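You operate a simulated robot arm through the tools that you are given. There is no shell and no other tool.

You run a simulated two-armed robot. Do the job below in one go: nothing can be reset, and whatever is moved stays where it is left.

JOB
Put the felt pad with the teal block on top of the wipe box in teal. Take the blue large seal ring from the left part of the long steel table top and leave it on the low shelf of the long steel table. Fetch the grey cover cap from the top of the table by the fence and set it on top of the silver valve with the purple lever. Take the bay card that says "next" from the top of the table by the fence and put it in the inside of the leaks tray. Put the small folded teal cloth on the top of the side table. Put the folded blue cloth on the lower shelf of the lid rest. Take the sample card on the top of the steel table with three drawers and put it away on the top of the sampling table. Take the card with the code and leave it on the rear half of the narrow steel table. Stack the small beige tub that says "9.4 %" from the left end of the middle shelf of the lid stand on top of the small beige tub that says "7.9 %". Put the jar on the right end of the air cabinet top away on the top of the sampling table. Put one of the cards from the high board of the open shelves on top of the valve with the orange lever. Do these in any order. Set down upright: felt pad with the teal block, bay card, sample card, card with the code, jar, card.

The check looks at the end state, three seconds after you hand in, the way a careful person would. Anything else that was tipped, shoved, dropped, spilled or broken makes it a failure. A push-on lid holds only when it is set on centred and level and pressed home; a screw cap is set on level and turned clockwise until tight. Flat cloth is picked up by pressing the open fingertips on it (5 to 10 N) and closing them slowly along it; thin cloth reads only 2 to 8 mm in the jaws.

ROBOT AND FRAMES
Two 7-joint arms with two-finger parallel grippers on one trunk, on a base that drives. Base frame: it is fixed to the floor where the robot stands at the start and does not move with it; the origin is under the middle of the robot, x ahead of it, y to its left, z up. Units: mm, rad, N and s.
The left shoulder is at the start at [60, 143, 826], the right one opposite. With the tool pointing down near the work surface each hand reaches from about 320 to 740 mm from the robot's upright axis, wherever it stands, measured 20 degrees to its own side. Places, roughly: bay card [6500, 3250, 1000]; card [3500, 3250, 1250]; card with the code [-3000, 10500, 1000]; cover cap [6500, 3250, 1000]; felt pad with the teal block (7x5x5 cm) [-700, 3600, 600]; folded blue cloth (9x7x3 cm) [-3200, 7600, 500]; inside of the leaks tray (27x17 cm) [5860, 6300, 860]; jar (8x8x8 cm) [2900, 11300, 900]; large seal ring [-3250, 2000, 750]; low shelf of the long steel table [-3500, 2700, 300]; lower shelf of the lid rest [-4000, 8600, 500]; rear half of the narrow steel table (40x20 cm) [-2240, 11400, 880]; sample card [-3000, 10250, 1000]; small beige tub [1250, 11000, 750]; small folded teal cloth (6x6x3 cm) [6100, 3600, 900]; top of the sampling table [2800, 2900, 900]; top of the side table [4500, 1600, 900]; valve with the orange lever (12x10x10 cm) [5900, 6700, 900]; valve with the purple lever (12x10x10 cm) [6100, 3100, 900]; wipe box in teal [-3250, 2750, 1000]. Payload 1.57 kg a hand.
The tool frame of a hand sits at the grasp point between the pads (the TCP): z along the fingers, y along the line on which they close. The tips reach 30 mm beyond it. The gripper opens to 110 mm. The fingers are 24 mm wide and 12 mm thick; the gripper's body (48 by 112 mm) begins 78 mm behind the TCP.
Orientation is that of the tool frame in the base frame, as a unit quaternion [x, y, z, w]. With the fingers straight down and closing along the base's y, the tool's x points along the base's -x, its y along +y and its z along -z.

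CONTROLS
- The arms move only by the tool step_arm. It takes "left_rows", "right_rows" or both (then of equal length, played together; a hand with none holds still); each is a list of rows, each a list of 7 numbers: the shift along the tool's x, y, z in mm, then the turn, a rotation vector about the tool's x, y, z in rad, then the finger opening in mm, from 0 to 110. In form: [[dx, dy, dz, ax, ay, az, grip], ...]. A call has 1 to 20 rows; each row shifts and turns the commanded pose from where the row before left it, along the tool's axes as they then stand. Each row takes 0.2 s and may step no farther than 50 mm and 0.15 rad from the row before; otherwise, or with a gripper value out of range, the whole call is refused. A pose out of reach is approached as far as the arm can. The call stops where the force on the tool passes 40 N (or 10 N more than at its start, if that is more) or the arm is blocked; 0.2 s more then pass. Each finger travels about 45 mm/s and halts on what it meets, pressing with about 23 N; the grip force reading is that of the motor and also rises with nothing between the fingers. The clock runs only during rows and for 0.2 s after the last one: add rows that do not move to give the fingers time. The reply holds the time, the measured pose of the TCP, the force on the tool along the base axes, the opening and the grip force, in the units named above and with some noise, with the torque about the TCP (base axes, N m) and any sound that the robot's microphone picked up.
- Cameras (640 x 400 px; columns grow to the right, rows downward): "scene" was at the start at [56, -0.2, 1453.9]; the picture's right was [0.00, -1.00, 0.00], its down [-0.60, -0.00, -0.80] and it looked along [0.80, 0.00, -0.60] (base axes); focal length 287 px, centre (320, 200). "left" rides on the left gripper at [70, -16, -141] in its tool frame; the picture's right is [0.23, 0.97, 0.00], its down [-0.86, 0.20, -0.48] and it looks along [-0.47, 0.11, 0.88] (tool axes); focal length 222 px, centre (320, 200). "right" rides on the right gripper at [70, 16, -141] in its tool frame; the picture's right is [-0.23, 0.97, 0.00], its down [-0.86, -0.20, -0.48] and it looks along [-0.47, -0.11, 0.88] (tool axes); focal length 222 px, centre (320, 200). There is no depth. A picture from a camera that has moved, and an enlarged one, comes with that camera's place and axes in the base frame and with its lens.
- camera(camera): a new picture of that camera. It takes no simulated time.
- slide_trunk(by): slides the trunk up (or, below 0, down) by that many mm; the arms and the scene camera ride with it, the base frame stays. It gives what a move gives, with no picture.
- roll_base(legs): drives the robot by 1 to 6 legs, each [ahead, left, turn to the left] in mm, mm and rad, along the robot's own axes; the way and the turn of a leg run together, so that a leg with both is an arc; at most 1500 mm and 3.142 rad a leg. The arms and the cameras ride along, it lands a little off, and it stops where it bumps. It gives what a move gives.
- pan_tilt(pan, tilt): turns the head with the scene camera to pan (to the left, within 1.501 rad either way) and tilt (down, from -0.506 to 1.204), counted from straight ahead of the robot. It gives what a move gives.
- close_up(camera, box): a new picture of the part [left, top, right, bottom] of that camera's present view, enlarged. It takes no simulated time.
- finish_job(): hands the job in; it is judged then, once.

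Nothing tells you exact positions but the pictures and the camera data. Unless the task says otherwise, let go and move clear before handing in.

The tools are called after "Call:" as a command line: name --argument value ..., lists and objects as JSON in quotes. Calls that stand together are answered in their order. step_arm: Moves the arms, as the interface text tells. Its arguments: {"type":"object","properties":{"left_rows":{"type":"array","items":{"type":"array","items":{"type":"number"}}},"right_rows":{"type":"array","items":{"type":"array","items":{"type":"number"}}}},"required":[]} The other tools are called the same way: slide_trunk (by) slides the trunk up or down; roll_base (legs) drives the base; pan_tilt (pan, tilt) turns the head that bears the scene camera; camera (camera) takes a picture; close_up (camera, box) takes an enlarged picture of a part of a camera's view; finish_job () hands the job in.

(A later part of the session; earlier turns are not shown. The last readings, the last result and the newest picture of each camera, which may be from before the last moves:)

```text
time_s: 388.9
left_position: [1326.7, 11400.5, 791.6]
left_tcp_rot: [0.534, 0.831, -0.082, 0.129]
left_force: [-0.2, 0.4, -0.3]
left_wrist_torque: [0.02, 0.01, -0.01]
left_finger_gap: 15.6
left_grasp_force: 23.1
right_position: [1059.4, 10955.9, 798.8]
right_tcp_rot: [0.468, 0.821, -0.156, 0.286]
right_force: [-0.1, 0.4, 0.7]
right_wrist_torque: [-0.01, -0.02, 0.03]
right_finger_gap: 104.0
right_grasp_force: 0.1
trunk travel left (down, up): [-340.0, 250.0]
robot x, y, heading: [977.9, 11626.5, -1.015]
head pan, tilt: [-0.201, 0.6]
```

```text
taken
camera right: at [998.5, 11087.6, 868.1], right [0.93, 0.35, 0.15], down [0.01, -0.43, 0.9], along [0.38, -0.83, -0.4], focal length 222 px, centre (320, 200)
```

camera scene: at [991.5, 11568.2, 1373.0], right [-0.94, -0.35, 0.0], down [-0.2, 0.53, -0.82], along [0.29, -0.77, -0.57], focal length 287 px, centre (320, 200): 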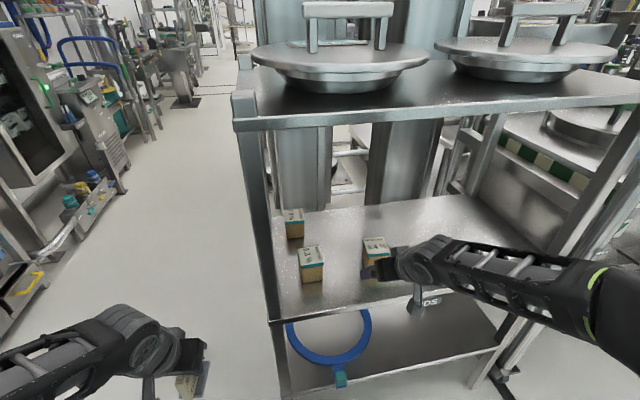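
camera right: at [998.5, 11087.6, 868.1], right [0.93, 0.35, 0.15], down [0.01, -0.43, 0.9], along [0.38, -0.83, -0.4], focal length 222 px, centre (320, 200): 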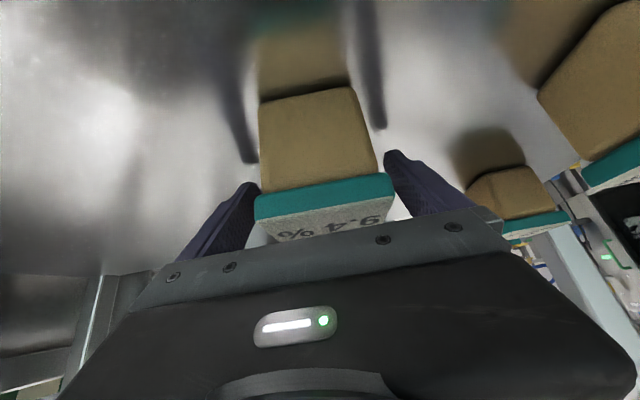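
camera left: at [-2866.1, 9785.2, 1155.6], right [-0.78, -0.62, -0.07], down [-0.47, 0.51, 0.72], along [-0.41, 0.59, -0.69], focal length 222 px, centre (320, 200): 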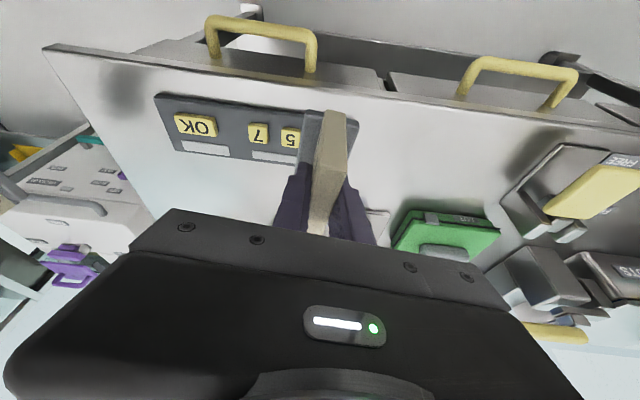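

The fingers would catch only the lid's front corner here. A centred grip at lid height is steadier, so I raise 23 mm and advance 26 mm.

Call:
step_arm --right_rows '[[-14.2, 0, -18, 0, 0, 0, 104], [-20.4, 0, 16, 0, 0, 0, 104]]'

Call:
camera --camera "right"

Call:
close_up --camera "scene" --box '[260, 190, 460, 320]'

```text
time_s: 389.6
left_position: [1327.3, 11399.9, 790.8]
left_tcp_rot: [0.534, 0.832, -0.083, 0.128]
left_force: [-0.4, 0.9, 0.1]
left_wrist_torque: [-0.03, 0.04, 0.02]
left_finger_gap: 15.7
left_grasp_force: 22.6
right_position: [1072.4, 10933.8, 822.3]
right_tcp_rot: [0.468, 0.821, -0.157, 0.287]
right_force: [-0.1, 0.0, -0.1]
right_wrist_torque: [0.01, 0.02, -0.01]
right_finger_gap: 104.1
right_grasp_force: 0.1
trunk travel left (down, up): [-340.0, 250.0]
robot x, y, heading: [976.7, 11621.8, -1.014]
head pan, tilt: [-0.201, 0.6]
```

```text
taken
camera right: at [1011.4, 11064.0, 890.7], right [0.93, 0.35, 0.15], down [0.01, -0.43, 0.9], along [0.38, -0.83, -0.4], focal length 222 px, centre (320, 200)
```

right: 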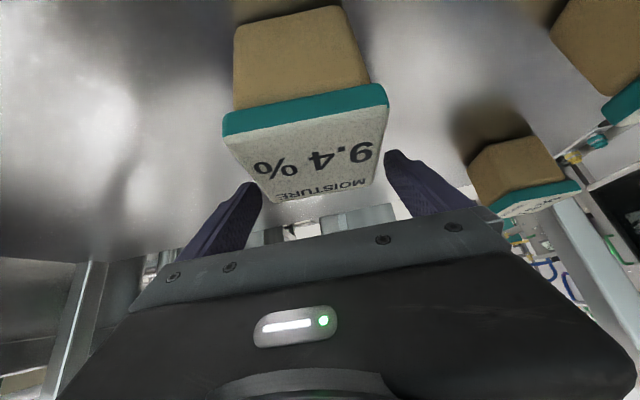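

```text
3.08 times, centred on (360, 255) of scene
camera zoom: at [991.4, 11568.4, 1373.1], right [-0.94, -0.35, 0.0], down [-0.2, 0.53, -0.82], along [0.29, -0.77, -0.57], focal length 884 px, centre (197, 31)
```

zoom: 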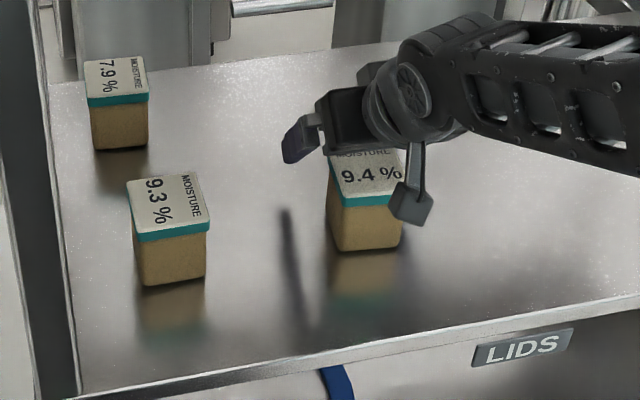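

I overshot: the lid centre is at about (1041, 10995), 68 mm behind the TCP. I move back 68 mm and left 6.

Call:
step_arm --right_rows '[[26.7, 3, -21, 0, 0, 0, 104], [26.7, 3, -21, 0, 0, 0, 104]]'

Call:
camera --camera "right"

Call:
close_up --camera "scene" --box '[260, 190, 460, 320]'

```text
time_s: 390.1
left_position: [1327.4, 11401.4, 790.7]
left_tcp_rot: [0.533, 0.832, -0.083, 0.129]
left_force: [0.2, -0.7, -0.8]
left_wrist_torque: [-0.03, 0.0, -0.02]
left_finger_gap: 15.5
left_grasp_force: 23.0
right_position: [1040.9, 10997.0, 821.9]
right_tcp_rot: [0.468, 0.822, -0.156, 0.286]
right_force: [-0.5, -0.2, -0.3]
right_wrist_torque: [0.0, -0.01, -0.01]
right_finger_gap: 103.8
right_grasp_force: 0.1
trunk travel left (down, up): [-340.0, 250.0]
robot x, y, heading: [976.4, 11625.8, -1.015]
head pan, tilt: [-0.201, 0.6]
```

```text
taken
camera right: at [979.8, 11127.5, 891.3], right [0.93, 0.35, 0.15], down [0.01, -0.43, 0.9], along [0.38, -0.83, -0.4], focal length 222 px, centre (320, 200)
```

right: 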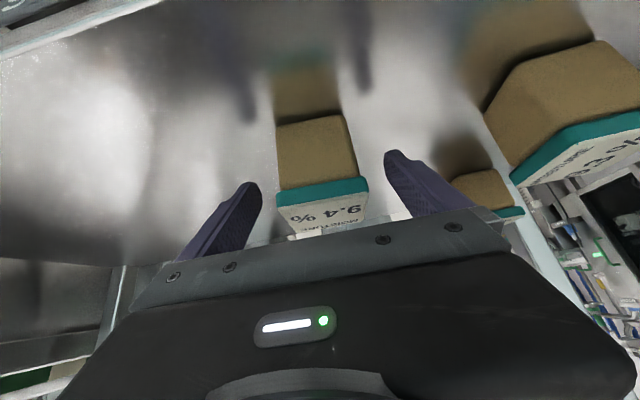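

```text
3.08 times, centred on (360, 255) of scene
camera zoom: at [991.2, 11568.8, 1373.1], right [-0.94, -0.35, 0.0], down [-0.2, 0.53, -0.83], along [0.29, -0.77, -0.56], focal length 884 px, centre (197, 31)
```

zoom: 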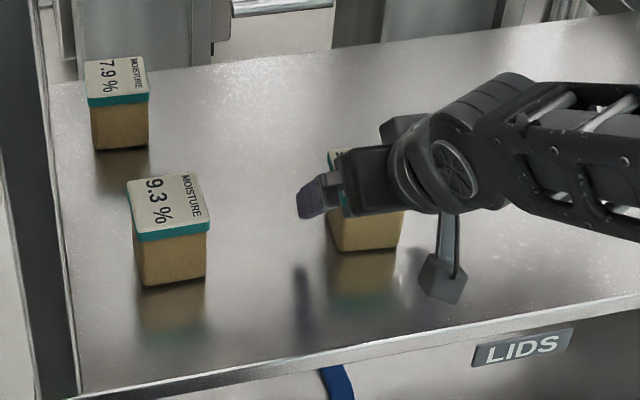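

Now the lid is centred under the grip point. I close slowly.

Call:
step_arm --right_rows '[[-4, 0, 3, 0, 0, 0, 98], [0, 0, 0, 0, 0, 0, 90], [0, 0, 0, 0, 0, 0, 82], [0, 0, 0, 0, 0, 0, 74], [0, 0, 0, 0, 0, 0, 66], [0, 0, 0, 0, 0, 0, 58], [0, 0, 0, 0, 0, 0, 50], [0, 0, 0, 0, 0, 0, 50]]'

Call:
camera --camera "right"

```text
time_s: 391.9
left_position: [1328.4, 11402.2, 791.0]
left_tcp_rot: [0.533, 0.832, -0.082, 0.129]
left_force: [-0.4, -0.3, -1.3]
left_wrist_torque: [-0.01, -0.02, 0.01]
left_finger_gap: 15.5
left_grasp_force: 22.9
right_position: [1042.9, 10991.0, 820.8]
right_tcp_rot: [0.468, 0.821, -0.157, 0.286]
right_force: [0.0, 1.0, 2.0]
right_wrist_torque: [-0.17, 0.13, -0.01]
right_finger_gap: 59.9
right_grasp_force: 23.2
trunk travel left (down, up): [-340.0, 250.0]
robot x, y, heading: [973.5, 11626.7, -1.014]
head pan, tilt: [-0.201, 0.6]
```

```text
taken
camera right: at [982.7, 11122.1, 891.5], right [0.93, 0.35, 0.15], down [0.01, -0.43, 0.9], along [0.38, -0.83, -0.4], focal length 222 px, centre (320, 200)
```

right: 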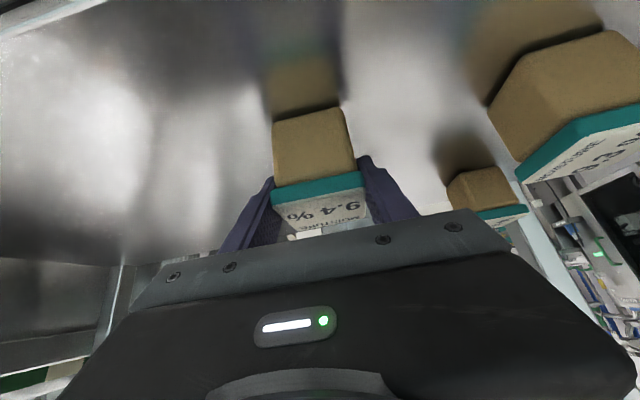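

Gripped at 60 mm. I lift 95 mm and check.

Call:
step_arm --right_rows '[[-9, 0, -11.8, 0, 0, 0, 50], [-24.7, 0, -31.4, 0, 0, 0, 50], [-24.7, 0, -31.4, 0, 0, 0, 50]]'

Call:
camera --camera "right"

Call:
camera --camera "scene"

```text
time_s: 392.8
left_position: [1326.7, 11400.2, 789.4]
left_tcp_rot: [0.534, 0.832, -0.082, 0.128]
left_force: [-0.1, -0.8, -1.8]
left_wrist_torque: [-0.01, 0.01, 0.01]
left_finger_gap: 15.6
left_grasp_force: 23.1
right_position: [1041.0, 10994.3, 917.4]
right_tcp_rot: [0.468, 0.821, -0.157, 0.286]
right_force: [-0.6, -0.3, -1.5]
right_wrist_torque: [0.0, 0.02, 0.01]
right_finger_gap: 59.9
right_grasp_force: 22.7
trunk travel left (down, up): [-340.0, 250.0]
robot x, y, heading: [979.8, 11622.1, -1.016]
head pan, tilt: [-0.201, 0.6]
```

```text
taken
camera right: at [981.1, 11124.5, 986.8], right [0.93, 0.35, 0.15], down [0.01, -0.43, 0.9], along [0.38, -0.83, -0.4], focal length 222 px, centre (320, 200)
```

right: 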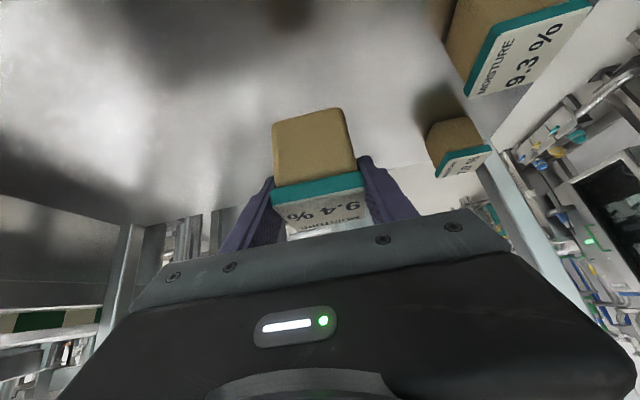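

```text
taken
camera scene: at [991.3, 11568.6, 1373.0], right [-0.94, -0.35, 0.0], down [-0.2, 0.53, -0.83], along [0.29, -0.77, -0.56], focal length 287 px, centre (320, 200)
```

scene: 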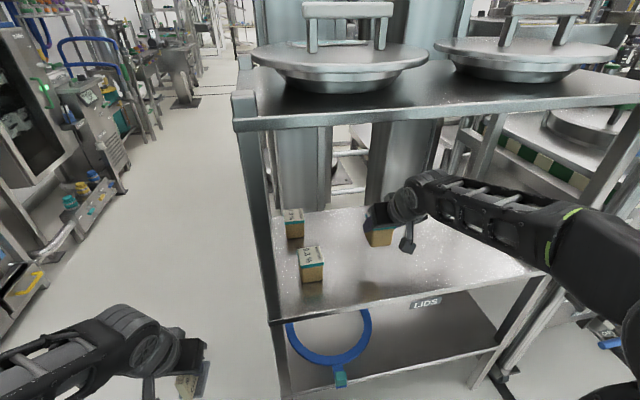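

The tub is held level above the shelf. The target tub 7.9 has its lid centre at about (1315, 10939). I shift the base right 50 mm for post clearance, then move the hand forward and left.

Call:
roll_base --legs '[[0, -50, 0]]'

Call:
step_arm --right_rows '[[-36, 0, 28.3, 0, 0, 0, 50], [-36, 0, 28.3, 0, 0, 0, 50], [-36, 0, 28.3, 0, 0, 0, 50], [-30, 0, 23.6, 0, 0, 0, 50]]'

Call:
camera --camera "right"

Call:
camera --camera "scene"

```text
time_s: 393.7
left_position: [1283.7, 11373.6, 790.7]
left_tcp_rot: [0.535, 0.831, -0.083, 0.128]
left_force: [-1.2, 0.1, -1.6]
left_wrist_torque: [-0.01, 0.02, 0.04]
left_finger_gap: 15.6
left_grasp_force: 23.1
right_position: [999.1, 10967.4, 916.4]
right_tcp_rot: [0.469, 0.821, -0.157, 0.286]
right_force: [-0.2, -0.8, -1.0]
right_wrist_torque: [0.0, 0.0, 0.01]
right_finger_gap: 59.8
right_grasp_force: 23.0
trunk travel left (down, up): [-340.0, 250.0]
robot x, y, heading: [932.6, 11597.3, -1.016]
head pan, tilt: [-0.201, 0.6]
```

```text
time_s: 394.7
left_position: [1285.2, 11373.0, 789.3]
left_tcp_rot: [0.535, 0.831, -0.083, 0.129]
left_force: [1.1, 0.1, -1.3]
left_wrist_torque: [-0.02, 0.05, -0.01]
left_finger_gap: 15.6
left_grasp_force: 23.4
right_position: [1091.0, 10814.2, 916.1]
right_tcp_rot: [0.468, 0.822, -0.156, 0.285]
right_force: [0.2, -1.2, -1.9]
right_wrist_torque: [0.02, -0.01, 0.01]
right_finger_gap: 59.8
right_grasp_force: 22.6
trunk travel left (down, up): [-340.0, 250.0]
robot x, y, heading: [934.8, 11598.9, -1.017]
head pan, tilt: [-0.201, 0.6]
```

```text
taken
camera right: at [1031.0, 10943.7, 984.8], right [0.93, 0.35, 0.15], down [0.01, -0.43, 0.9], along [0.38, -0.83, -0.41], focal length 222 px, centre (320, 200)
```

right: 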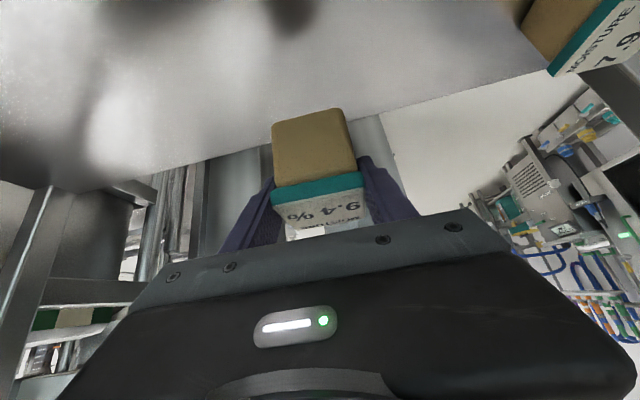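

```text
taken
camera scene: at [948.9, 11541.1, 1373.0], right [-0.94, -0.35, 0.0], down [-0.2, 0.53, -0.82], along [0.29, -0.77, -0.57], focal length 287 px, centre (320, 200)
```

scene: 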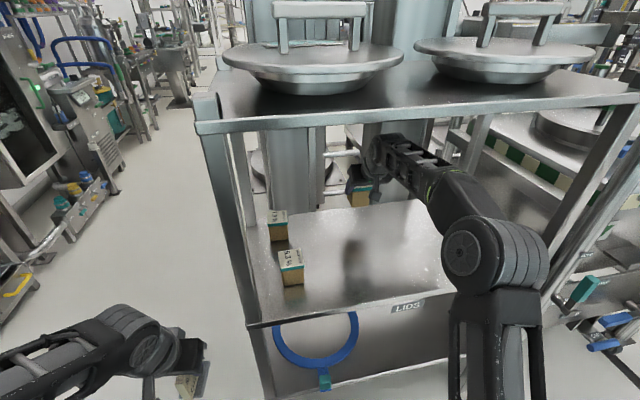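

Call:
step_arm --right_rows '[[-5, 43, -6.3, 0, 0, 0, 50], [0, 43, 0, 0, 0, 0, 50], [0, 43, 0, 0, 0, 0, 50], [0, 43, 0, 0, 0, 0, 50], [0, 43, 0, 0, 0, 0, 50]]'

Call:
camera --camera "right"

Call:
close_up --camera "scene" --box '[190, 120, 390, 320]'

```text
time_s: 395.9
left_position: [1284.8, 11374.2, 791.1]
left_tcp_rot: [0.534, 0.831, -0.083, 0.128]
left_force: [0.1, -0.7, -1.6]
left_wrist_torque: [0.03, -0.03, 0.02]
left_finger_gap: 15.8
left_grasp_force: 23.5
right_position: [1276.8, 10926.7, 927.3]
right_tcp_rot: [0.468, 0.821, -0.157, 0.286]
right_force: [0.0, 0.6, -1.2]
right_wrist_torque: [0.02, 0.02, 0.02]
right_finger_gap: 60.1
right_grasp_force: 23.4
trunk travel left (down, up): [-340.0, 250.0]
robot x, y, heading: [932.4, 11596.9, -1.016]
head pan, tilt: [-0.201, 0.6]
```

```text
taken
camera right: at [1216.6, 11057.1, 996.8], right [0.93, 0.34, 0.15], down [0.01, -0.43, 0.9], along [0.38, -0.83, -0.4], focal length 222 px, centre (320, 200)
```

right: 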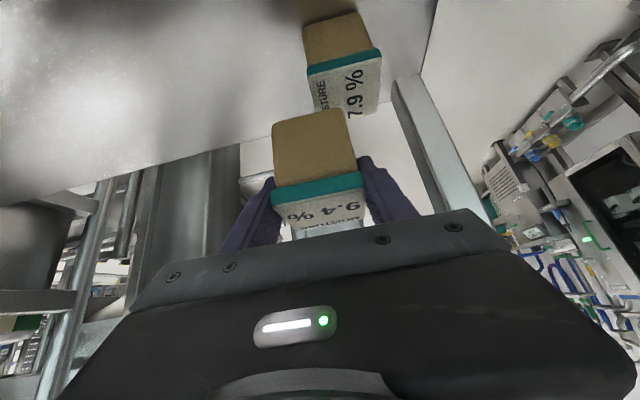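

```text
2.00 times, centred on (290, 220) of scene
camera zoom: at [949.1, 11541.8, 1373.1], right [-0.94, -0.35, 0.0], down [-0.2, 0.53, -0.82], along [0.29, -0.77, -0.57], focal length 574 px, centre (380, 160)
```

zoom: 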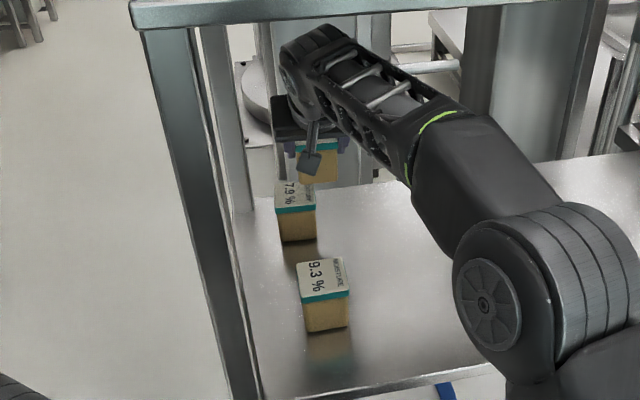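

7.9's lid centre is confirmed at (1311, 10944). I move left 38 and back 4, then check again.

Call:
step_arm --right_rows '[[3, 20, -2.5, 0, 0, 0, 50], [0, 18, 0, 0, 0, 0, 50]]'

Call:
camera --camera "right"

Call:
close_up --camera "scene" --box '[190, 120, 390, 320]'

```text
time_s: 396.5
left_position: [1284.9, 11373.4, 789.7]
left_tcp_rot: [0.535, 0.831, -0.083, 0.128]
left_force: [0.3, 0.0, -0.7]
left_wrist_torque: [0.03, -0.01, -0.02]
left_finger_gap: 15.5
left_grasp_force: 22.7
right_position: [1307.2, 10951.1, 927.9]
right_tcp_rot: [0.468, 0.821, -0.156, 0.287]
right_force: [-0.3, 0.0, -1.0]
right_wrist_torque: [0.03, 0.03, 0.04]
right_finger_gap: 60.0
right_grasp_force: 23.1
trunk travel left (down, up): [-340.0, 250.0]
robot x, y, heading: [930.5, 11598.6, -1.014]
head pan, tilt: [-0.201, 0.6]
```

```text
taken
camera right: at [1247.3, 11081.3, 996.7], right [0.93, 0.34, 0.15], down [0.01, -0.43, 0.9], along [0.38, -0.83, -0.4], focal length 222 px, centre (320, 200)
```

right: 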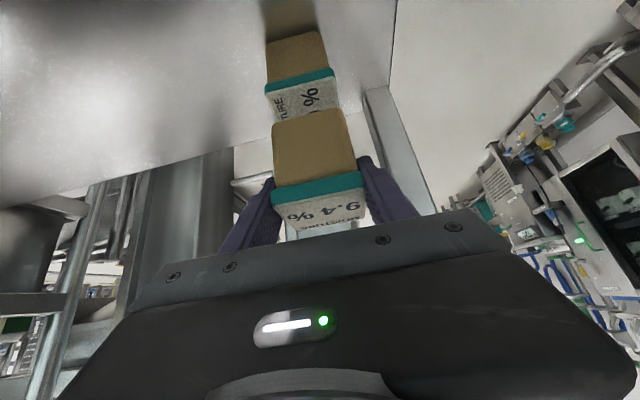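

```text
2.00 times, centred on (290, 220) of scene
camera zoom: at [949.0, 11541.8, 1373.1], right [-0.94, -0.35, 0.0], down [-0.2, 0.53, -0.82], along [0.29, -0.77, -0.57], focal length 574 px, centre (380, 160)
```

zoom: 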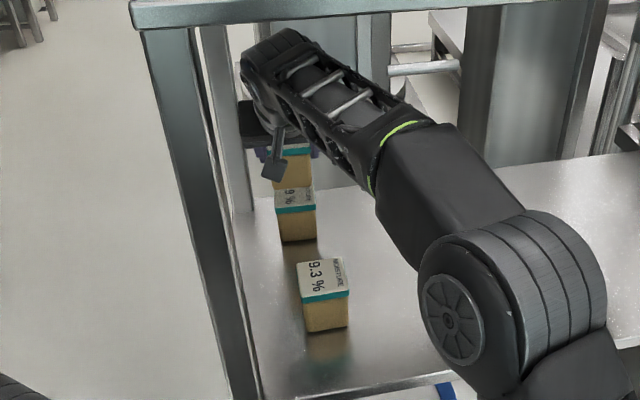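

The tub is aligned over 7.9 within a few mm. I lower: 20 mm, then small steps to contact.

Call:
step_arm --right_rows '[[12.4, 0, 15.7, 0, 0, 0, 50]]'

Call:
step_arm --right_rows '[[1.9, 0, 2.4, 0, 0, 0, 50]]'

Call:
step_arm --right_rows '[[1.9, 0, 2.4, 0, 0, 0, 50]]'

Call:
camera --camera "right"

Call:
close_up --camera "scene" --box '[230, 150, 350, 270]'

```text
time_s: 396.9
left_position: [1284.9, 11373.6, 790.9]
left_tcp_rot: [0.534, 0.831, -0.083, 0.129]
left_force: [-0.1, -0.5, -1.0]
left_wrist_torque: [-0.01, -0.03, 0.04]
left_finger_gap: 15.5
left_grasp_force: 22.6
right_position: [1305.9, 10951.5, 906.9]
right_tcp_rot: [0.469, 0.821, -0.157, 0.286]
right_force: [0.2, 0.2, -0.7]
right_wrist_torque: [-0.01, 0.0, -0.02]
right_finger_gap: 59.9
right_grasp_force: 23.3
trunk travel left (down, up): [-340.0, 250.0]
robot x, y, heading: [933.6, 11600.6, -1.014]
head pan, tilt: [-0.201, 0.6]
```

```text
time_s: 397.3
left_position: [1284.3, 11373.0, 792.0]
left_tcp_rot: [0.534, 0.832, -0.082, 0.128]
left_force: [-0.2, -0.1, -1.6]
left_wrist_torque: [-0.05, -0.01, 0.0]
left_finger_gap: 15.6
left_grasp_force: 23.2
right_position: [1304.6, 10951.9, 904.5]
right_tcp_rot: [0.468, 0.821, -0.156, 0.286]
right_force: [-0.3, -0.4, -1.9]
right_wrist_torque: [-0.01, 0.01, 0.0]
right_finger_gap: 59.9
right_grasp_force: 22.9
trunk travel left (down, up): [-340.0, 250.0]
robot x, y, heading: [931.9, 11600.1, -1.014]
head pan, tilt: [-0.201, 0.6]
```

```text
time_s: 397.7
left_position: [1285.3, 11373.8, 791.2]
left_tcp_rot: [0.534, 0.831, -0.082, 0.13]
left_force: [-0.3, 0.7, 0.0]
left_wrist_torque: [0.0, 0.02, 0.0]
left_finger_gap: 15.3
left_grasp_force: 23.5
right_position: [1305.3, 10951.3, 901.6]
right_tcp_rot: [0.468, 0.821, -0.157, 0.286]
right_force: [0.4, -0.1, -1.8]
right_wrist_torque: [0.01, -0.01, 0.0]
right_finger_gap: 59.8
right_grasp_force: 22.5
trunk travel left (down, up): [-340.0, 250.0]
robot x, y, heading: [933.7, 11600.4, -1.016]
head pan, tilt: [-0.201, 0.6]
```

```text
taken
camera right: at [1244.4, 11081.6, 970.6], right [0.93, 0.35, 0.15], down [0.01, -0.43, 0.9], along [0.38, -0.83, -0.4], focal length 222 px, centre (320, 200)
```

right: 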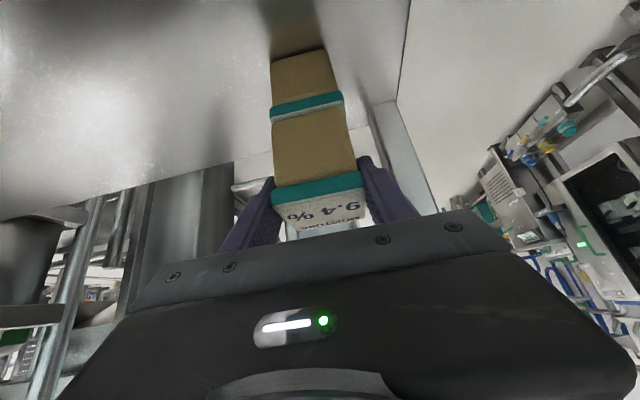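

```text
3.33 times, centred on (290, 210) of scene
camera zoom: at [948.7, 11541.7, 1373.1], right [-0.94, -0.35, 0.0], down [-0.2, 0.53, -0.82], along [0.29, -0.77, -0.57], focal length 958 px, centre (420, 167)
```

zoom: 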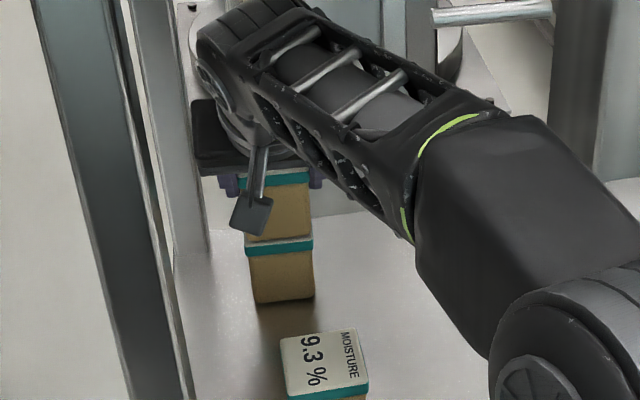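

Alignment looks good. A few more small steps to contact.

Call:
step_arm --right_rows '[[1.2, 0, 1.6, 0, 0, 0, 50]]'

Call:
step_arm --right_rows '[[1.2, 0, 1.6, 0, 0, 0, 50]]'

Call:
step_arm --right_rows '[[1.2, 0, 1.6, 0, 0, 0, 50]]'

```text
time_s: 398.1
left_position: [1285.6, 11373.6, 790.6]
left_tcp_rot: [0.535, 0.831, -0.083, 0.128]
left_force: [0.1, -0.6, -1.0]
left_wrist_torque: [0.02, 0.02, 0.01]
left_finger_gap: 15.5
left_grasp_force: 23.0
right_position: [1304.5, 10950.8, 898.7]
right_tcp_rot: [0.468, 0.821, -0.156, 0.287]
right_force: [-0.2, -0.6, -1.9]
right_wrist_torque: [0.02, 0.02, 0.0]
right_finger_gap: 59.7
right_grasp_force: 23.1
trunk travel left (down, up): [-340.0, 250.0]
robot x, y, heading: [933.9, 11595.5, -1.013]
head pan, tilt: [-0.201, 0.6]
```

```text
time_s: 398.5
left_position: [1284.5, 11374.2, 790.2]
left_tcp_rot: [0.534, 0.831, -0.082, 0.128]
left_force: [0.3, -0.1, -1.4]
left_wrist_torque: [-0.02, -0.01, 0.01]
left_finger_gap: 15.7
left_grasp_force: 23.5
right_position: [1304.4, 10950.2, 898.6]
right_tcp_rot: [0.467, 0.821, -0.157, 0.287]
right_force: [-0.8, 0.5, -0.4]
right_wrist_torque: [0.02, 0.0, 0.0]
right_finger_gap: 59.6
right_grasp_force: 22.8
trunk travel left (down, up): [-340.0, 250.0]
robot x, y, heading: [932.5, 11599.4, -1.016]
head pan, tilt: [-0.201, 0.6]
```

```text
time_s: 398.9
left_position: [1284.5, 11373.8, 791.2]
left_tcp_rot: [0.535, 0.831, -0.083, 0.13]
left_force: [0.2, 0.1, -0.5]
left_wrist_torque: [0.03, 0.0, 0.0]
left_finger_gap: 15.7
left_grasp_force: 22.4
right_position: [1304.8, 10950.1, 897.2]
right_tcp_rot: [0.467, 0.821, -0.157, 0.288]
right_force: [-0.2, 1.2, 3.7]
right_wrist_torque: [-0.03, 0.13, -0.02]
right_finger_gap: 59.7
right_grasp_force: 23.4
trunk travel left (down, up): [-340.0, 250.0]
robot x, y, heading: [938.0, 11602.6, -1.01]
head pan, tilt: [-0.201, 0.6]
```

Contact at 897 (as expected ≈ 899). I release and withdraw along the tool axis.

Call:
step_arm --right_rows '[[0, 0, 0, 0, 0, 0, 62], [0, 0, 0, 0, 0, 0, 68], [0, 0, 0, 0, 0, 0, 76], [0, 0, 0, 0, 0, 0, 84], [0, 0, 0, 0, 0, 0, 84], [0, 0, -10, 0, 0, 0, 84], [0, 0, -30, 0, 0, 0, 84], [0, 0, -35, 0, 0, 0, 84]]'

Call:
camera --camera "right"

Call:
close_up --camera "scene" --box '[190, 120, 390, 320]'

```text
time_s: 400.7
left_position: [1285.9, 11373.5, 789.1]
left_tcp_rot: [0.534, 0.832, -0.083, 0.13]
left_force: [-0.2, 0.5, -2.1]
left_wrist_torque: [0.0, -0.02, 0.03]
left_finger_gap: 15.6
left_grasp_force: 23.2
right_position: [1281.6, 10988.3, 955.4]
right_tcp_rot: [0.467, 0.822, -0.156, 0.287]
right_force: [-0.3, 0.5, 0.6]
right_wrist_torque: [0.0, 0.01, 0.02]
right_finger_gap: 84.2
right_grasp_force: 0.0
trunk travel left (down, up): [-340.0, 250.0]
robot x, y, heading: [934.2, 11596.6, -1.012]
head pan, tilt: [-0.201, 0.6]
```

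```text
taken
camera right: at [1222.1, 11118.9, 1024.3], right [0.93, 0.35, 0.15], down [0.01, -0.43, 0.9], along [0.38, -0.83, -0.4], focal length 222 px, centre (320, 200)
```

right: 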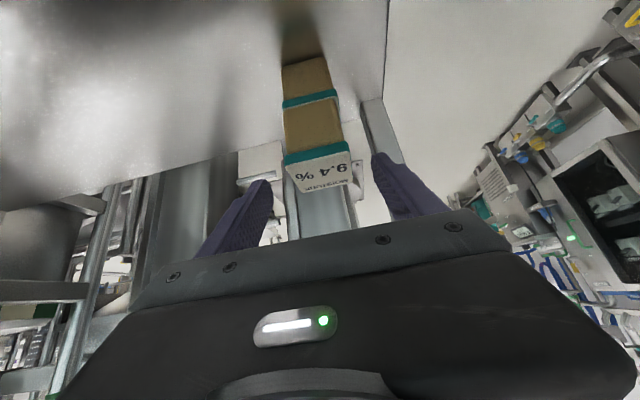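

```text
2.00 times, centred on (290, 220) of scene
camera zoom: at [948.4, 11542.2, 1373.1], right [-0.94, -0.35, 0.0], down [-0.2, 0.53, -0.83], along [0.29, -0.77, -0.56], focal length 574 px, centre (380, 160)
```

zoom: 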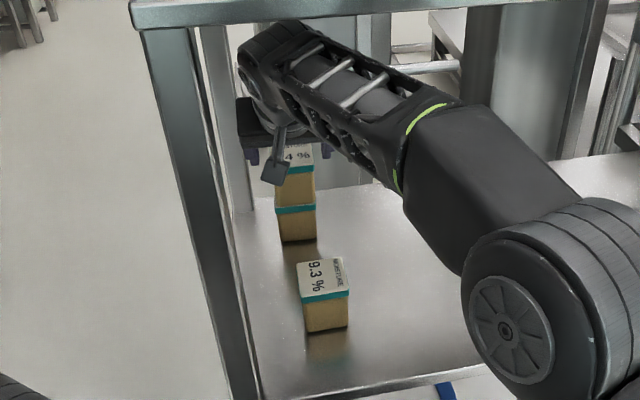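

The 9.4 tub sits squarely on 7.9. I withdraw the hand back and slightly down (clear of the top shelf), then back the base out.

Call:
step_arm --right_rows '[[37.6, 0, -16.8, 0, 0, 0, 84], [37.6, -15, -16.8, 0, 0, 0, 70], [37.6, -15, -16.8, 0, 0, 0, 50], [37.6, -15, -16.8, 0, 0, 0, 50]]'

Call:
roll_base --legs '[[-450, 0, 0]]'

Call:
camera --camera "scene"

```text
time_s: 401.7
left_position: [1285.0, 11373.9, 791.4]
left_tcp_rot: [0.534, 0.831, -0.083, 0.129]
left_force: [-0.1, -0.1, -1.7]
left_wrist_torque: [-0.01, 0.0, -0.01]
left_finger_gap: 15.6
left_grasp_force: 22.9
right_position: [1157.7, 11103.2, 915.7]
right_tcp_rot: [0.468, 0.821, -0.158, 0.287]
right_force: [0.5, 0.2, 0.7]
right_wrist_torque: [0.0, -0.01, 0.02]
right_finger_gap: 50.1
right_grasp_force: 0.1
trunk travel left (down, up): [-340.0, 250.0]
robot x, y, heading: [932.6, 11595.7, -1.015]
head pan, tilt: [-0.201, 0.6]
```

```text
time_s: 404.4
left_position: [1046.9, 11756.4, 790.9]
left_tcp_rot: [0.536, 0.83, -0.084, 0.129]
left_force: [0.8, 0.3, -0.9]
left_wrist_torque: [0.01, -0.01, 0.0]
left_finger_gap: 15.7
left_grasp_force: 22.9
right_position: [918.4, 11485.8, 915.2]
right_tcp_rot: [0.469, 0.821, -0.157, 0.286]
right_force: [0.0, 0.2, 1.4]
right_wrist_torque: [0.0, -0.02, 0.02]
right_finger_gap: 49.9
right_grasp_force: 0.1
trunk travel left (down, up): [-340.0, 250.0]
robot x, y, heading: [696.6, 11984.9, -1.018]
head pan, tilt: [-0.201, 0.6]
```

```text
taken
camera scene: at [709.7, 11926.6, 1373.1], right [-0.94, -0.35, 0.0], down [-0.2, 0.53, -0.83], along [0.28, -0.77, -0.56], focal length 287 px, centre (320, 200)
```

scene: 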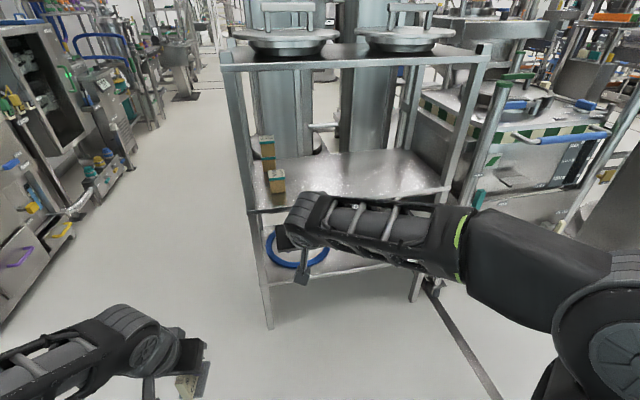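

The stack stands. Next the jar at the right end of the air cabinet top (≈(3003, 11251)). I move off, turn to face +u and drive towards it.

Call:
roll_base --legs '[[150, 350, 0], [0, 0, 1.575], [300, 0, 0]]'

Call:
slide_trunk --by 200

Call:
pan_tilt --pan -0.6 --tilt 0.4

Call:
camera --camera "scene"

```text
time_s: 412.2
left_position: [1569.5, 12528.2, 790.5]
left_tcp_rot: [-0.193, 0.969, 0.031, 0.15]
left_force: [1.2, -0.5, -0.5]
left_wrist_torque: [0.01, -0.01, 0.02]
left_finger_gap: 15.3
left_grasp_force: 22.8
right_position: [1835.6, 12391.7, 915.8]
right_tcp_rot: [-0.235, 0.916, 0.087, 0.315]
right_force: [0.5, 0.4, -0.5]
right_wrist_torque: [-0.05, 0.0, 0.0]
right_finger_gap: 50.1
right_grasp_force: 0.1
trunk travel left (down, up): [-340.0, 250.0]
robot x, y, heading: [1328.4, 12184.6, 0.523]
head pan, tilt: [-0.201, 0.6]
```

```text
time_s: 414.4
left_position: [1569.3, 12528.0, 990.3]
left_tcp_rot: [-0.193, 0.969, 0.029, 0.15]
left_force: [0.3, 0.1, -1.1]
left_wrist_torque: [0.03, 0.05, 0.01]
left_finger_gap: 15.6
left_grasp_force: 23.2
right_position: [1837.2, 12391.5, 1116.4]
right_tcp_rot: [-0.234, 0.916, 0.086, 0.315]
right_force: [-0.1, 0.0, 0.8]
right_wrist_torque: [-0.03, 0.0, 0.01]
right_finger_gap: 50.3
right_grasp_force: 0.1
trunk travel left (down, up): [-540.0, 50.0]
robot x, y, heading: [1329.6, 12182.5, 0.518]
head pan, tilt: [-0.201, 0.6]
```

```text
time_s: 415.3
left_position: [1567.2, 12528.2, 989.2]
left_tcp_rot: [-0.192, 0.969, 0.03, 0.15]
left_force: [0.1, -1.3, -1.2]
left_wrist_torque: [0.06, 0.03, 0.01]
left_finger_gap: 15.6
left_grasp_force: 22.8
right_position: [1834.9, 12391.2, 1116.2]
right_tcp_rot: [-0.235, 0.916, 0.087, 0.315]
right_force: [0.4, 1.3, -1.1]
right_wrist_torque: [-0.03, -0.01, 0.01]
right_finger_gap: 50.1
right_grasp_force: 0.1
trunk travel left (down, up): [-540.0, 50.0]
robot x, y, heading: [1326.4, 12190.2, 0.519]
head pan, tilt: [-0.6, 0.4]
```

```text
taken
camera scene: at [1395.8, 12163.6, 1591.3], right [-0.08, -1.0, 0.0], down [-0.39, 0.03, -0.92], along [0.92, -0.07, -0.39], focal length 287 px, centre (320, 200)
```

scene: 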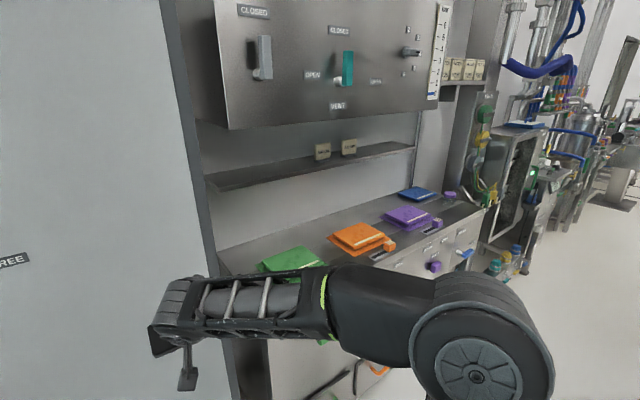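

I square up and strafe right 1.5 m along the air cabinet.

Call:
roll_base --legs '[[0, 0, 0.036], [0, -800, 0], [0, -680, 0]]'

Call:
pan_tilt --pan -0.1 --tilt 0.55

Call:
camera --camera "scene"

```text
time_s: 423.4
left_position: [2360.5, 11286.0, 991.1]
left_tcp_rot: [-0.228, 0.962, 0.035, 0.149]
left_force: [0.0, -0.3, -1.0]
left_wrist_torque: [0.0, 0.0, -0.02]
left_finger_gap: 15.6
left_grasp_force: 23.1
right_position: [2636.0, 11168.9, 1116.6]
right_tcp_rot: [-0.267, 0.907, 0.098, 0.312]
right_force: [0.5, 0.5, 0.0]
right_wrist_torque: [0.02, 0.02, 0.0]
right_finger_gap: 50.4
right_grasp_force: 0.0
trunk travel left (down, up): [-540.0, 50.0]
robot x, y, heading: [2149.6, 10929.6, 0.596]
head pan, tilt: [-0.6, 0.4]
```

```text
time_s: 424.3
left_position: [2361.7, 11287.0, 989.7]
left_tcp_rot: [-0.228, 0.962, 0.035, 0.15]
left_force: [0.2, 0.2, -1.0]
left_wrist_torque: [-0.02, 0.01, -0.01]
left_finger_gap: 15.7
left_grasp_force: 23.0
right_position: [2637.0, 11168.7, 1117.3]
right_tcp_rot: [-0.267, 0.907, 0.098, 0.311]
right_force: [-0.1, 0.4, -0.2]
right_wrist_torque: [0.01, -0.01, -0.02]
right_finger_gap: 50.1
right_grasp_force: 0.1
trunk travel left (down, up): [-540.0, 50.0]
robot x, y, heading: [2149.4, 10927.6, 0.594]
head pan, tilt: [-0.099, 0.55]
```

```text
taken
camera scene: at [2200.4, 10953.5, 1577.6], right [0.47, -0.88, 0.0], down [-0.46, -0.25, -0.85], along [0.75, 0.4, -0.52], focal length 287 px, centre (320, 200)
```

scene: 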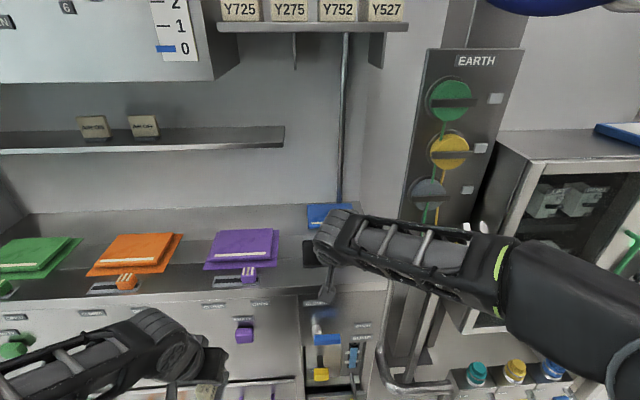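

Call:
camera --camera "right"

Call:
step_arm --right_rows '[[0, -40, 0, 0, 0, 0, 50], [0, -40, 0, 0, 0, 0, 50], [0, -40, 0, 0, 0, 0, 50]]'

Call:
camera --camera "scene"

```text
taken
camera right: at [2507.6, 11105.5, 1185.5], right [-0.38, 0.91, 0.15], down [0.43, 0.03, 0.9], along [0.82, 0.41, -0.4], focal length 222 px, centre (320, 200)
```

right: 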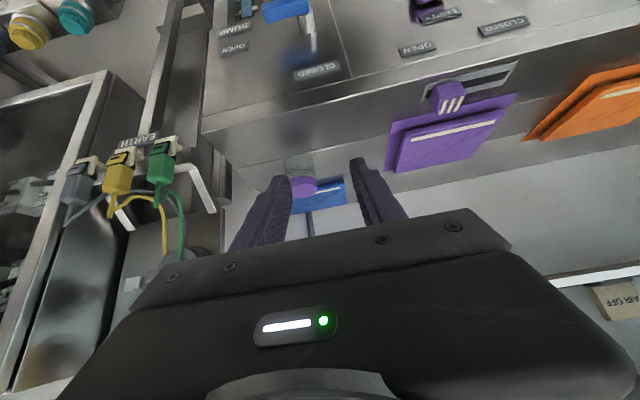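

```text
time_s: 425.1
left_position: [2360.2, 11286.7, 991.2]
left_tcp_rot: [-0.228, 0.962, 0.036, 0.15]
left_force: [1.1, -0.1, -0.7]
left_wrist_torque: [0.02, 0.06, 0.0]
left_finger_gap: 15.8
left_grasp_force: 23.3
right_position: [2704.0, 11071.4, 1112.6]
right_tcp_rot: [-0.266, 0.907, 0.098, 0.311]
right_force: [0.2, 0.2, -0.1]
right_wrist_torque: [0.01, 0.02, 0.02]
right_finger_gap: 50.1
right_grasp_force: 0.1
trunk travel left (down, up): [-540.0, 50.0]
robot x, y, heading: [2142.7, 10932.3, 0.594]
head pan, tilt: [-0.099, 0.55]
```

```text
taken
camera scene: at [2200.6, 10952.5, 1577.6], right [0.47, -0.88, 0.0], down [-0.46, -0.25, -0.85], along [0.75, 0.4, -0.52], focal length 287 px, centre (320, 200)
```

scene: 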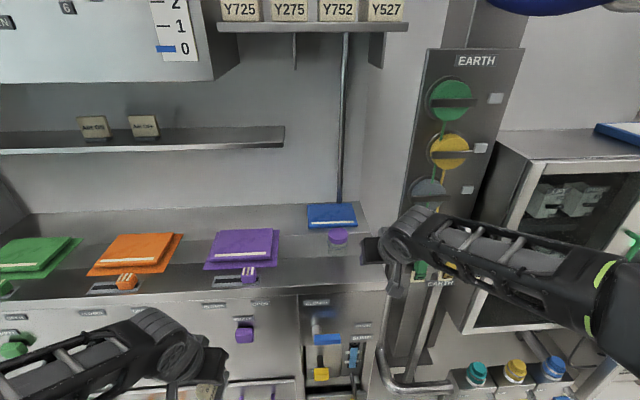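

The jar's lid centre triangulates to (2941, 11279, 942). I open the right hand and drive 290 mm forward.

Call:
roll_base --legs '[[290, 0, -0.03]]'

Call:
step_arm --right_rows '[[0, 0, 0, 0, 0, 0, 80], [0, 0, 0, 0, 0, 0, 108], [0, 0, 0, 0, 0, 0, 108]]'

Call:
camera --camera "right"

Call:
camera --camera "scene"

```text
time_s: 427.1
left_position: [2613.2, 11439.0, 990.2]
left_tcp_rot: [-0.214, 0.965, 0.033, 0.149]
left_force: [0.2, 0.3, -0.6]
left_wrist_torque: [0.0, 0.0, -0.02]
left_finger_gap: 15.3
left_grasp_force: 23.7
right_position: [2952.1, 11216.1, 1112.7]
right_tcp_rot: [-0.253, 0.911, 0.093, 0.313]
right_force: [0.4, 0.2, 1.0]
right_wrist_torque: [-0.01, 0.03, 0.02]
right_finger_gap: 50.0
right_grasp_force: 0.0
trunk travel left (down, up): [-540.0, 50.0]
robot x, y, heading: [2392.6, 11086.4, 0.563]
head pan, tilt: [-0.099, 0.55]
```

```text
time_s: 427.9
left_position: [2612.1, 11438.8, 991.1]
left_tcp_rot: [-0.214, 0.965, 0.033, 0.149]
left_force: [-0.9, -0.4, -1.2]
left_wrist_torque: [0.01, -0.01, 0.02]
left_finger_gap: 16.0
left_grasp_force: 23.6
right_position: [2949.2, 11214.8, 1113.0]
right_tcp_rot: [-0.253, 0.911, 0.093, 0.313]
right_force: [-0.9, -0.5, 0.8]
right_wrist_torque: [-0.03, -0.02, 0.0]
right_finger_gap: 107.9
right_grasp_force: 0.1
trunk travel left (down, up): [-540.0, 50.0]
robot x, y, heading: [2386.8, 11087.6, 0.562]
head pan, tilt: [-0.099, 0.55]
```

```text
taken
camera right: at [2819.1, 11154.9, 1181.5], right [-0.35, 0.92, 0.15], down [0.43, 0.02, 0.9], along [0.83, 0.38, -0.4], focal length 222 px, centre (320, 200)
```

right: 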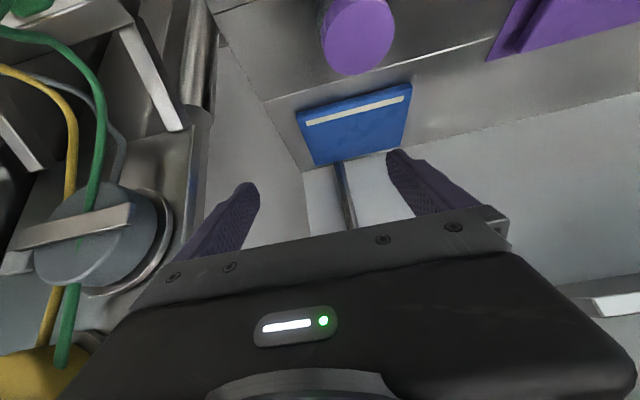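

```text
taken
camera scene: at [2443.4, 11110.3, 1577.6], right [0.45, -0.89, 0.0], down [-0.47, -0.23, -0.85], along [0.76, 0.38, -0.52], focal length 287 px, centre (320, 200)
```

scene: 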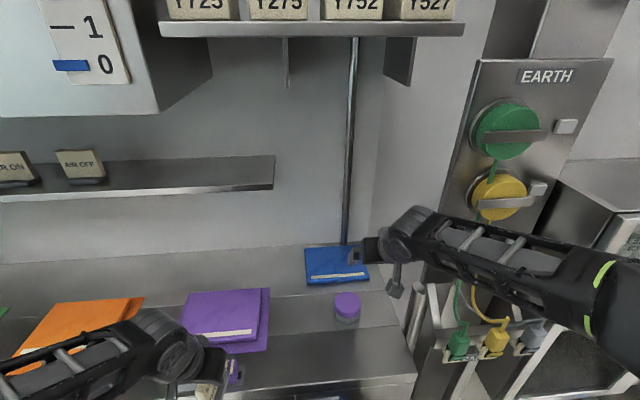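

The jar is 23 mm ahead and 59 mm left of the hand. I align and descend 150 mm, then look.

Call:
step_arm --right_rows '[[-9, 30, 7, 0, 0, 0, 108], [-9, 29, 7, 0, 0, 0, 108], [26.3, 0, 33.5, 0, 0, 0, 108], [26.3, 0, 33.5, 0, 0, 0, 108], [26.3, 0, 33.5, 0, 0, 0, 108]]'

Call:
camera --camera "right"

Call:
close_up --camera "scene" --box '[260, 200, 460, 380]'

```text
time_s: 429.1
left_position: [2613.7, 11438.8, 990.7]
left_tcp_rot: [-0.214, 0.965, 0.033, 0.15]
left_force: [-0.6, 1.0, -0.7]
left_wrist_torque: [-0.01, 0.03, -0.04]
left_finger_gap: 15.9
left_grasp_force: 23.3
right_position: [2940.0, 11282.9, 983.0]
right_tcp_rot: [-0.253, 0.911, 0.093, 0.313]
right_force: [-0.1, 0.8, 0.3]
right_wrist_torque: [0.0, -0.02, 0.0]
right_finger_gap: 108.0
right_grasp_force: 0.1
trunk travel left (down, up): [-540.0, 50.0]
robot x, y, heading: [2389.6, 11083.8, 0.56]
head pan, tilt: [-0.099, 0.55]
```

```text
taken
camera right: at [2809.3, 11222.7, 1052.5], right [-0.35, 0.92, 0.15], down [0.43, 0.02, 0.9], along [0.83, 0.38, -0.41], focal length 222 px, centre (320, 200)
```

right: 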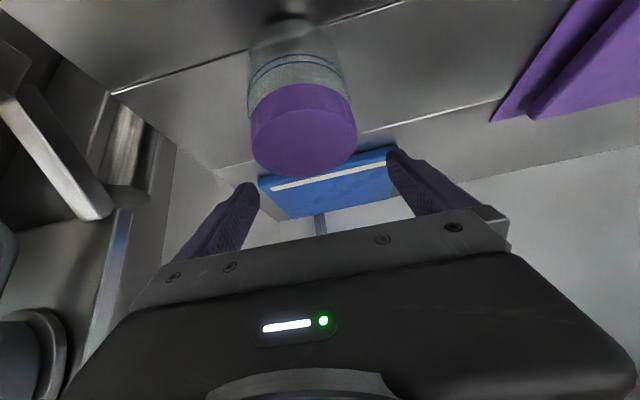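

```text
2.22 times, centred on (360, 290) of scene
camera zoom: at [2443.8, 11110.7, 1577.6], right [0.45, -0.89, 0.0], down [-0.47, -0.23, -0.85], along [0.76, 0.38, -0.52], focal length 638 px, centre (231, 0)
```

zoom: 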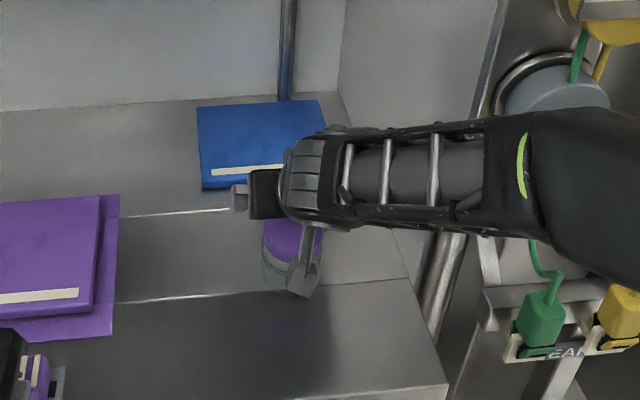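

Small correction (8 mm back, 4 right), then down to mid-height of the jar.

Call:
step_arm --right_rows '[[6.3, -4.5, -5, 0, 0, 0, 108], [24.7, 0, 31.4, 0, 0, 0, 108], [23, 0, 29, 0, 0, 0, 108]]'

Call:
camera --camera "right"

Call:
close_up --camera "scene" --box '[260, 200, 460, 380]'

```text
time_s: 429.9
left_position: [2611.3, 11436.7, 991.9]
left_tcp_rot: [-0.214, 0.965, 0.035, 0.151]
left_force: [0.8, -0.4, -1.2]
left_wrist_torque: [0.01, 0.0, 0.01]
left_finger_gap: 15.8
left_grasp_force: 23.0
right_position: [2933.4, 11271.3, 911.0]
right_tcp_rot: [-0.253, 0.909, 0.094, 0.317]
right_force: [-6.2, -5.1, 24.3]
right_wrist_torque: [-1.2, -0.72, -0.22]
right_finger_gap: 108.6
right_grasp_force: 0.2
trunk travel left (down, up): [-540.0, 50.0]
robot x, y, heading: [2388.2, 11089.5, 0.565]
head pan, tilt: [-0.099, 0.55]
```

```text
taken
camera right: at [2801.9, 11210.5, 979.4], right [-0.35, 0.92, 0.15], down [0.42, 0.01, 0.91], along [0.83, 0.38, -0.4], focal length 222 px, centre (320, 200)
```

right: 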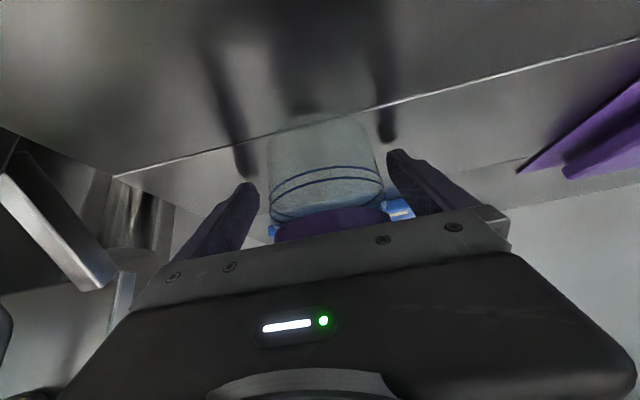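

```text
2.22 times, centred on (360, 290) of scene
camera zoom: at [2440.2, 11108.6, 1578.3], right [0.45, -0.89, 0.0], down [-0.47, -0.23, -0.85], along [0.76, 0.38, -0.52], focal length 638 px, centre (231, 0)
```

zoom: 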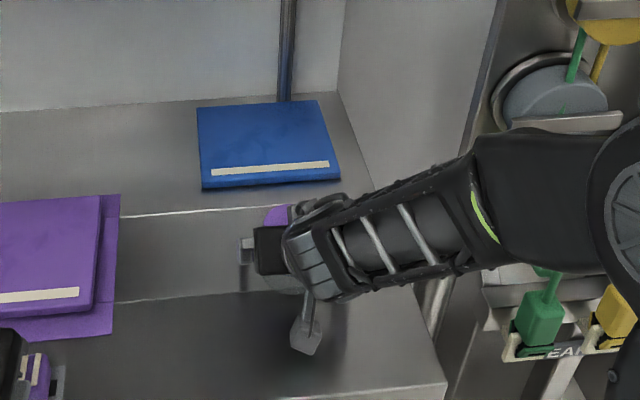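

The fingertips touched the ledge (≈880), which makes 911 the jar's mid-height. I ease up 4 mm and close on the jar.

Call:
step_arm --right_rows '[[-2.5, 0, -3.1, 0, 0, 0, 108], [0, 0, 0, 0, 0, 0, 100], [0, 0, 0, 0, 0, 0, 92], [0, 0, 0, 0, 0, 0, 84], [0, 0, 0, 0, 0, 0, 76], [0, 0, 0, 0, 0, 0, 68], [0, 0, 0, 0, 0, 0, 62], [0, 0, 0, 0, 0, 0, 62]]'

Call:
camera --camera "right"

```text
time_s: 431.7
left_position: [2612.8, 11439.4, 991.0]
left_tcp_rot: [-0.214, 0.965, 0.033, 0.15]
left_force: [0.0, -0.5, -1.7]
left_wrist_torque: [-0.03, -0.01, 0.02]
left_finger_gap: 15.5
left_grasp_force: 23.3
right_position: [2931.9, 11270.6, 912.6]
right_tcp_rot: [-0.255, 0.911, 0.094, 0.312]
right_force: [-0.9, -1.0, 5.7]
right_wrist_torque: [-0.3, -0.09, -0.01]
right_finger_gap: 71.5
right_grasp_force: 23.5
trunk travel left (down, up): [-540.0, 50.0]
robot x, y, heading: [2391.5, 11085.4, 0.566]
head pan, tilt: [-0.099, 0.55]
```

```text
taken
camera right: at [2802.3, 11210.8, 980.8], right [-0.35, 0.92, 0.15], down [0.43, 0.02, 0.9], along [0.83, 0.39, -0.4], focal length 222 px, centre (320, 200)
```

right: 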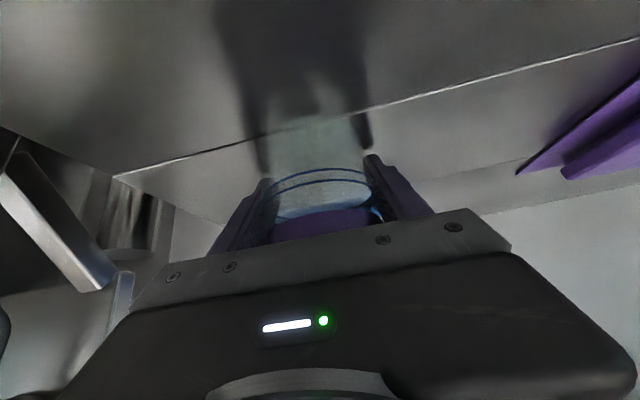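

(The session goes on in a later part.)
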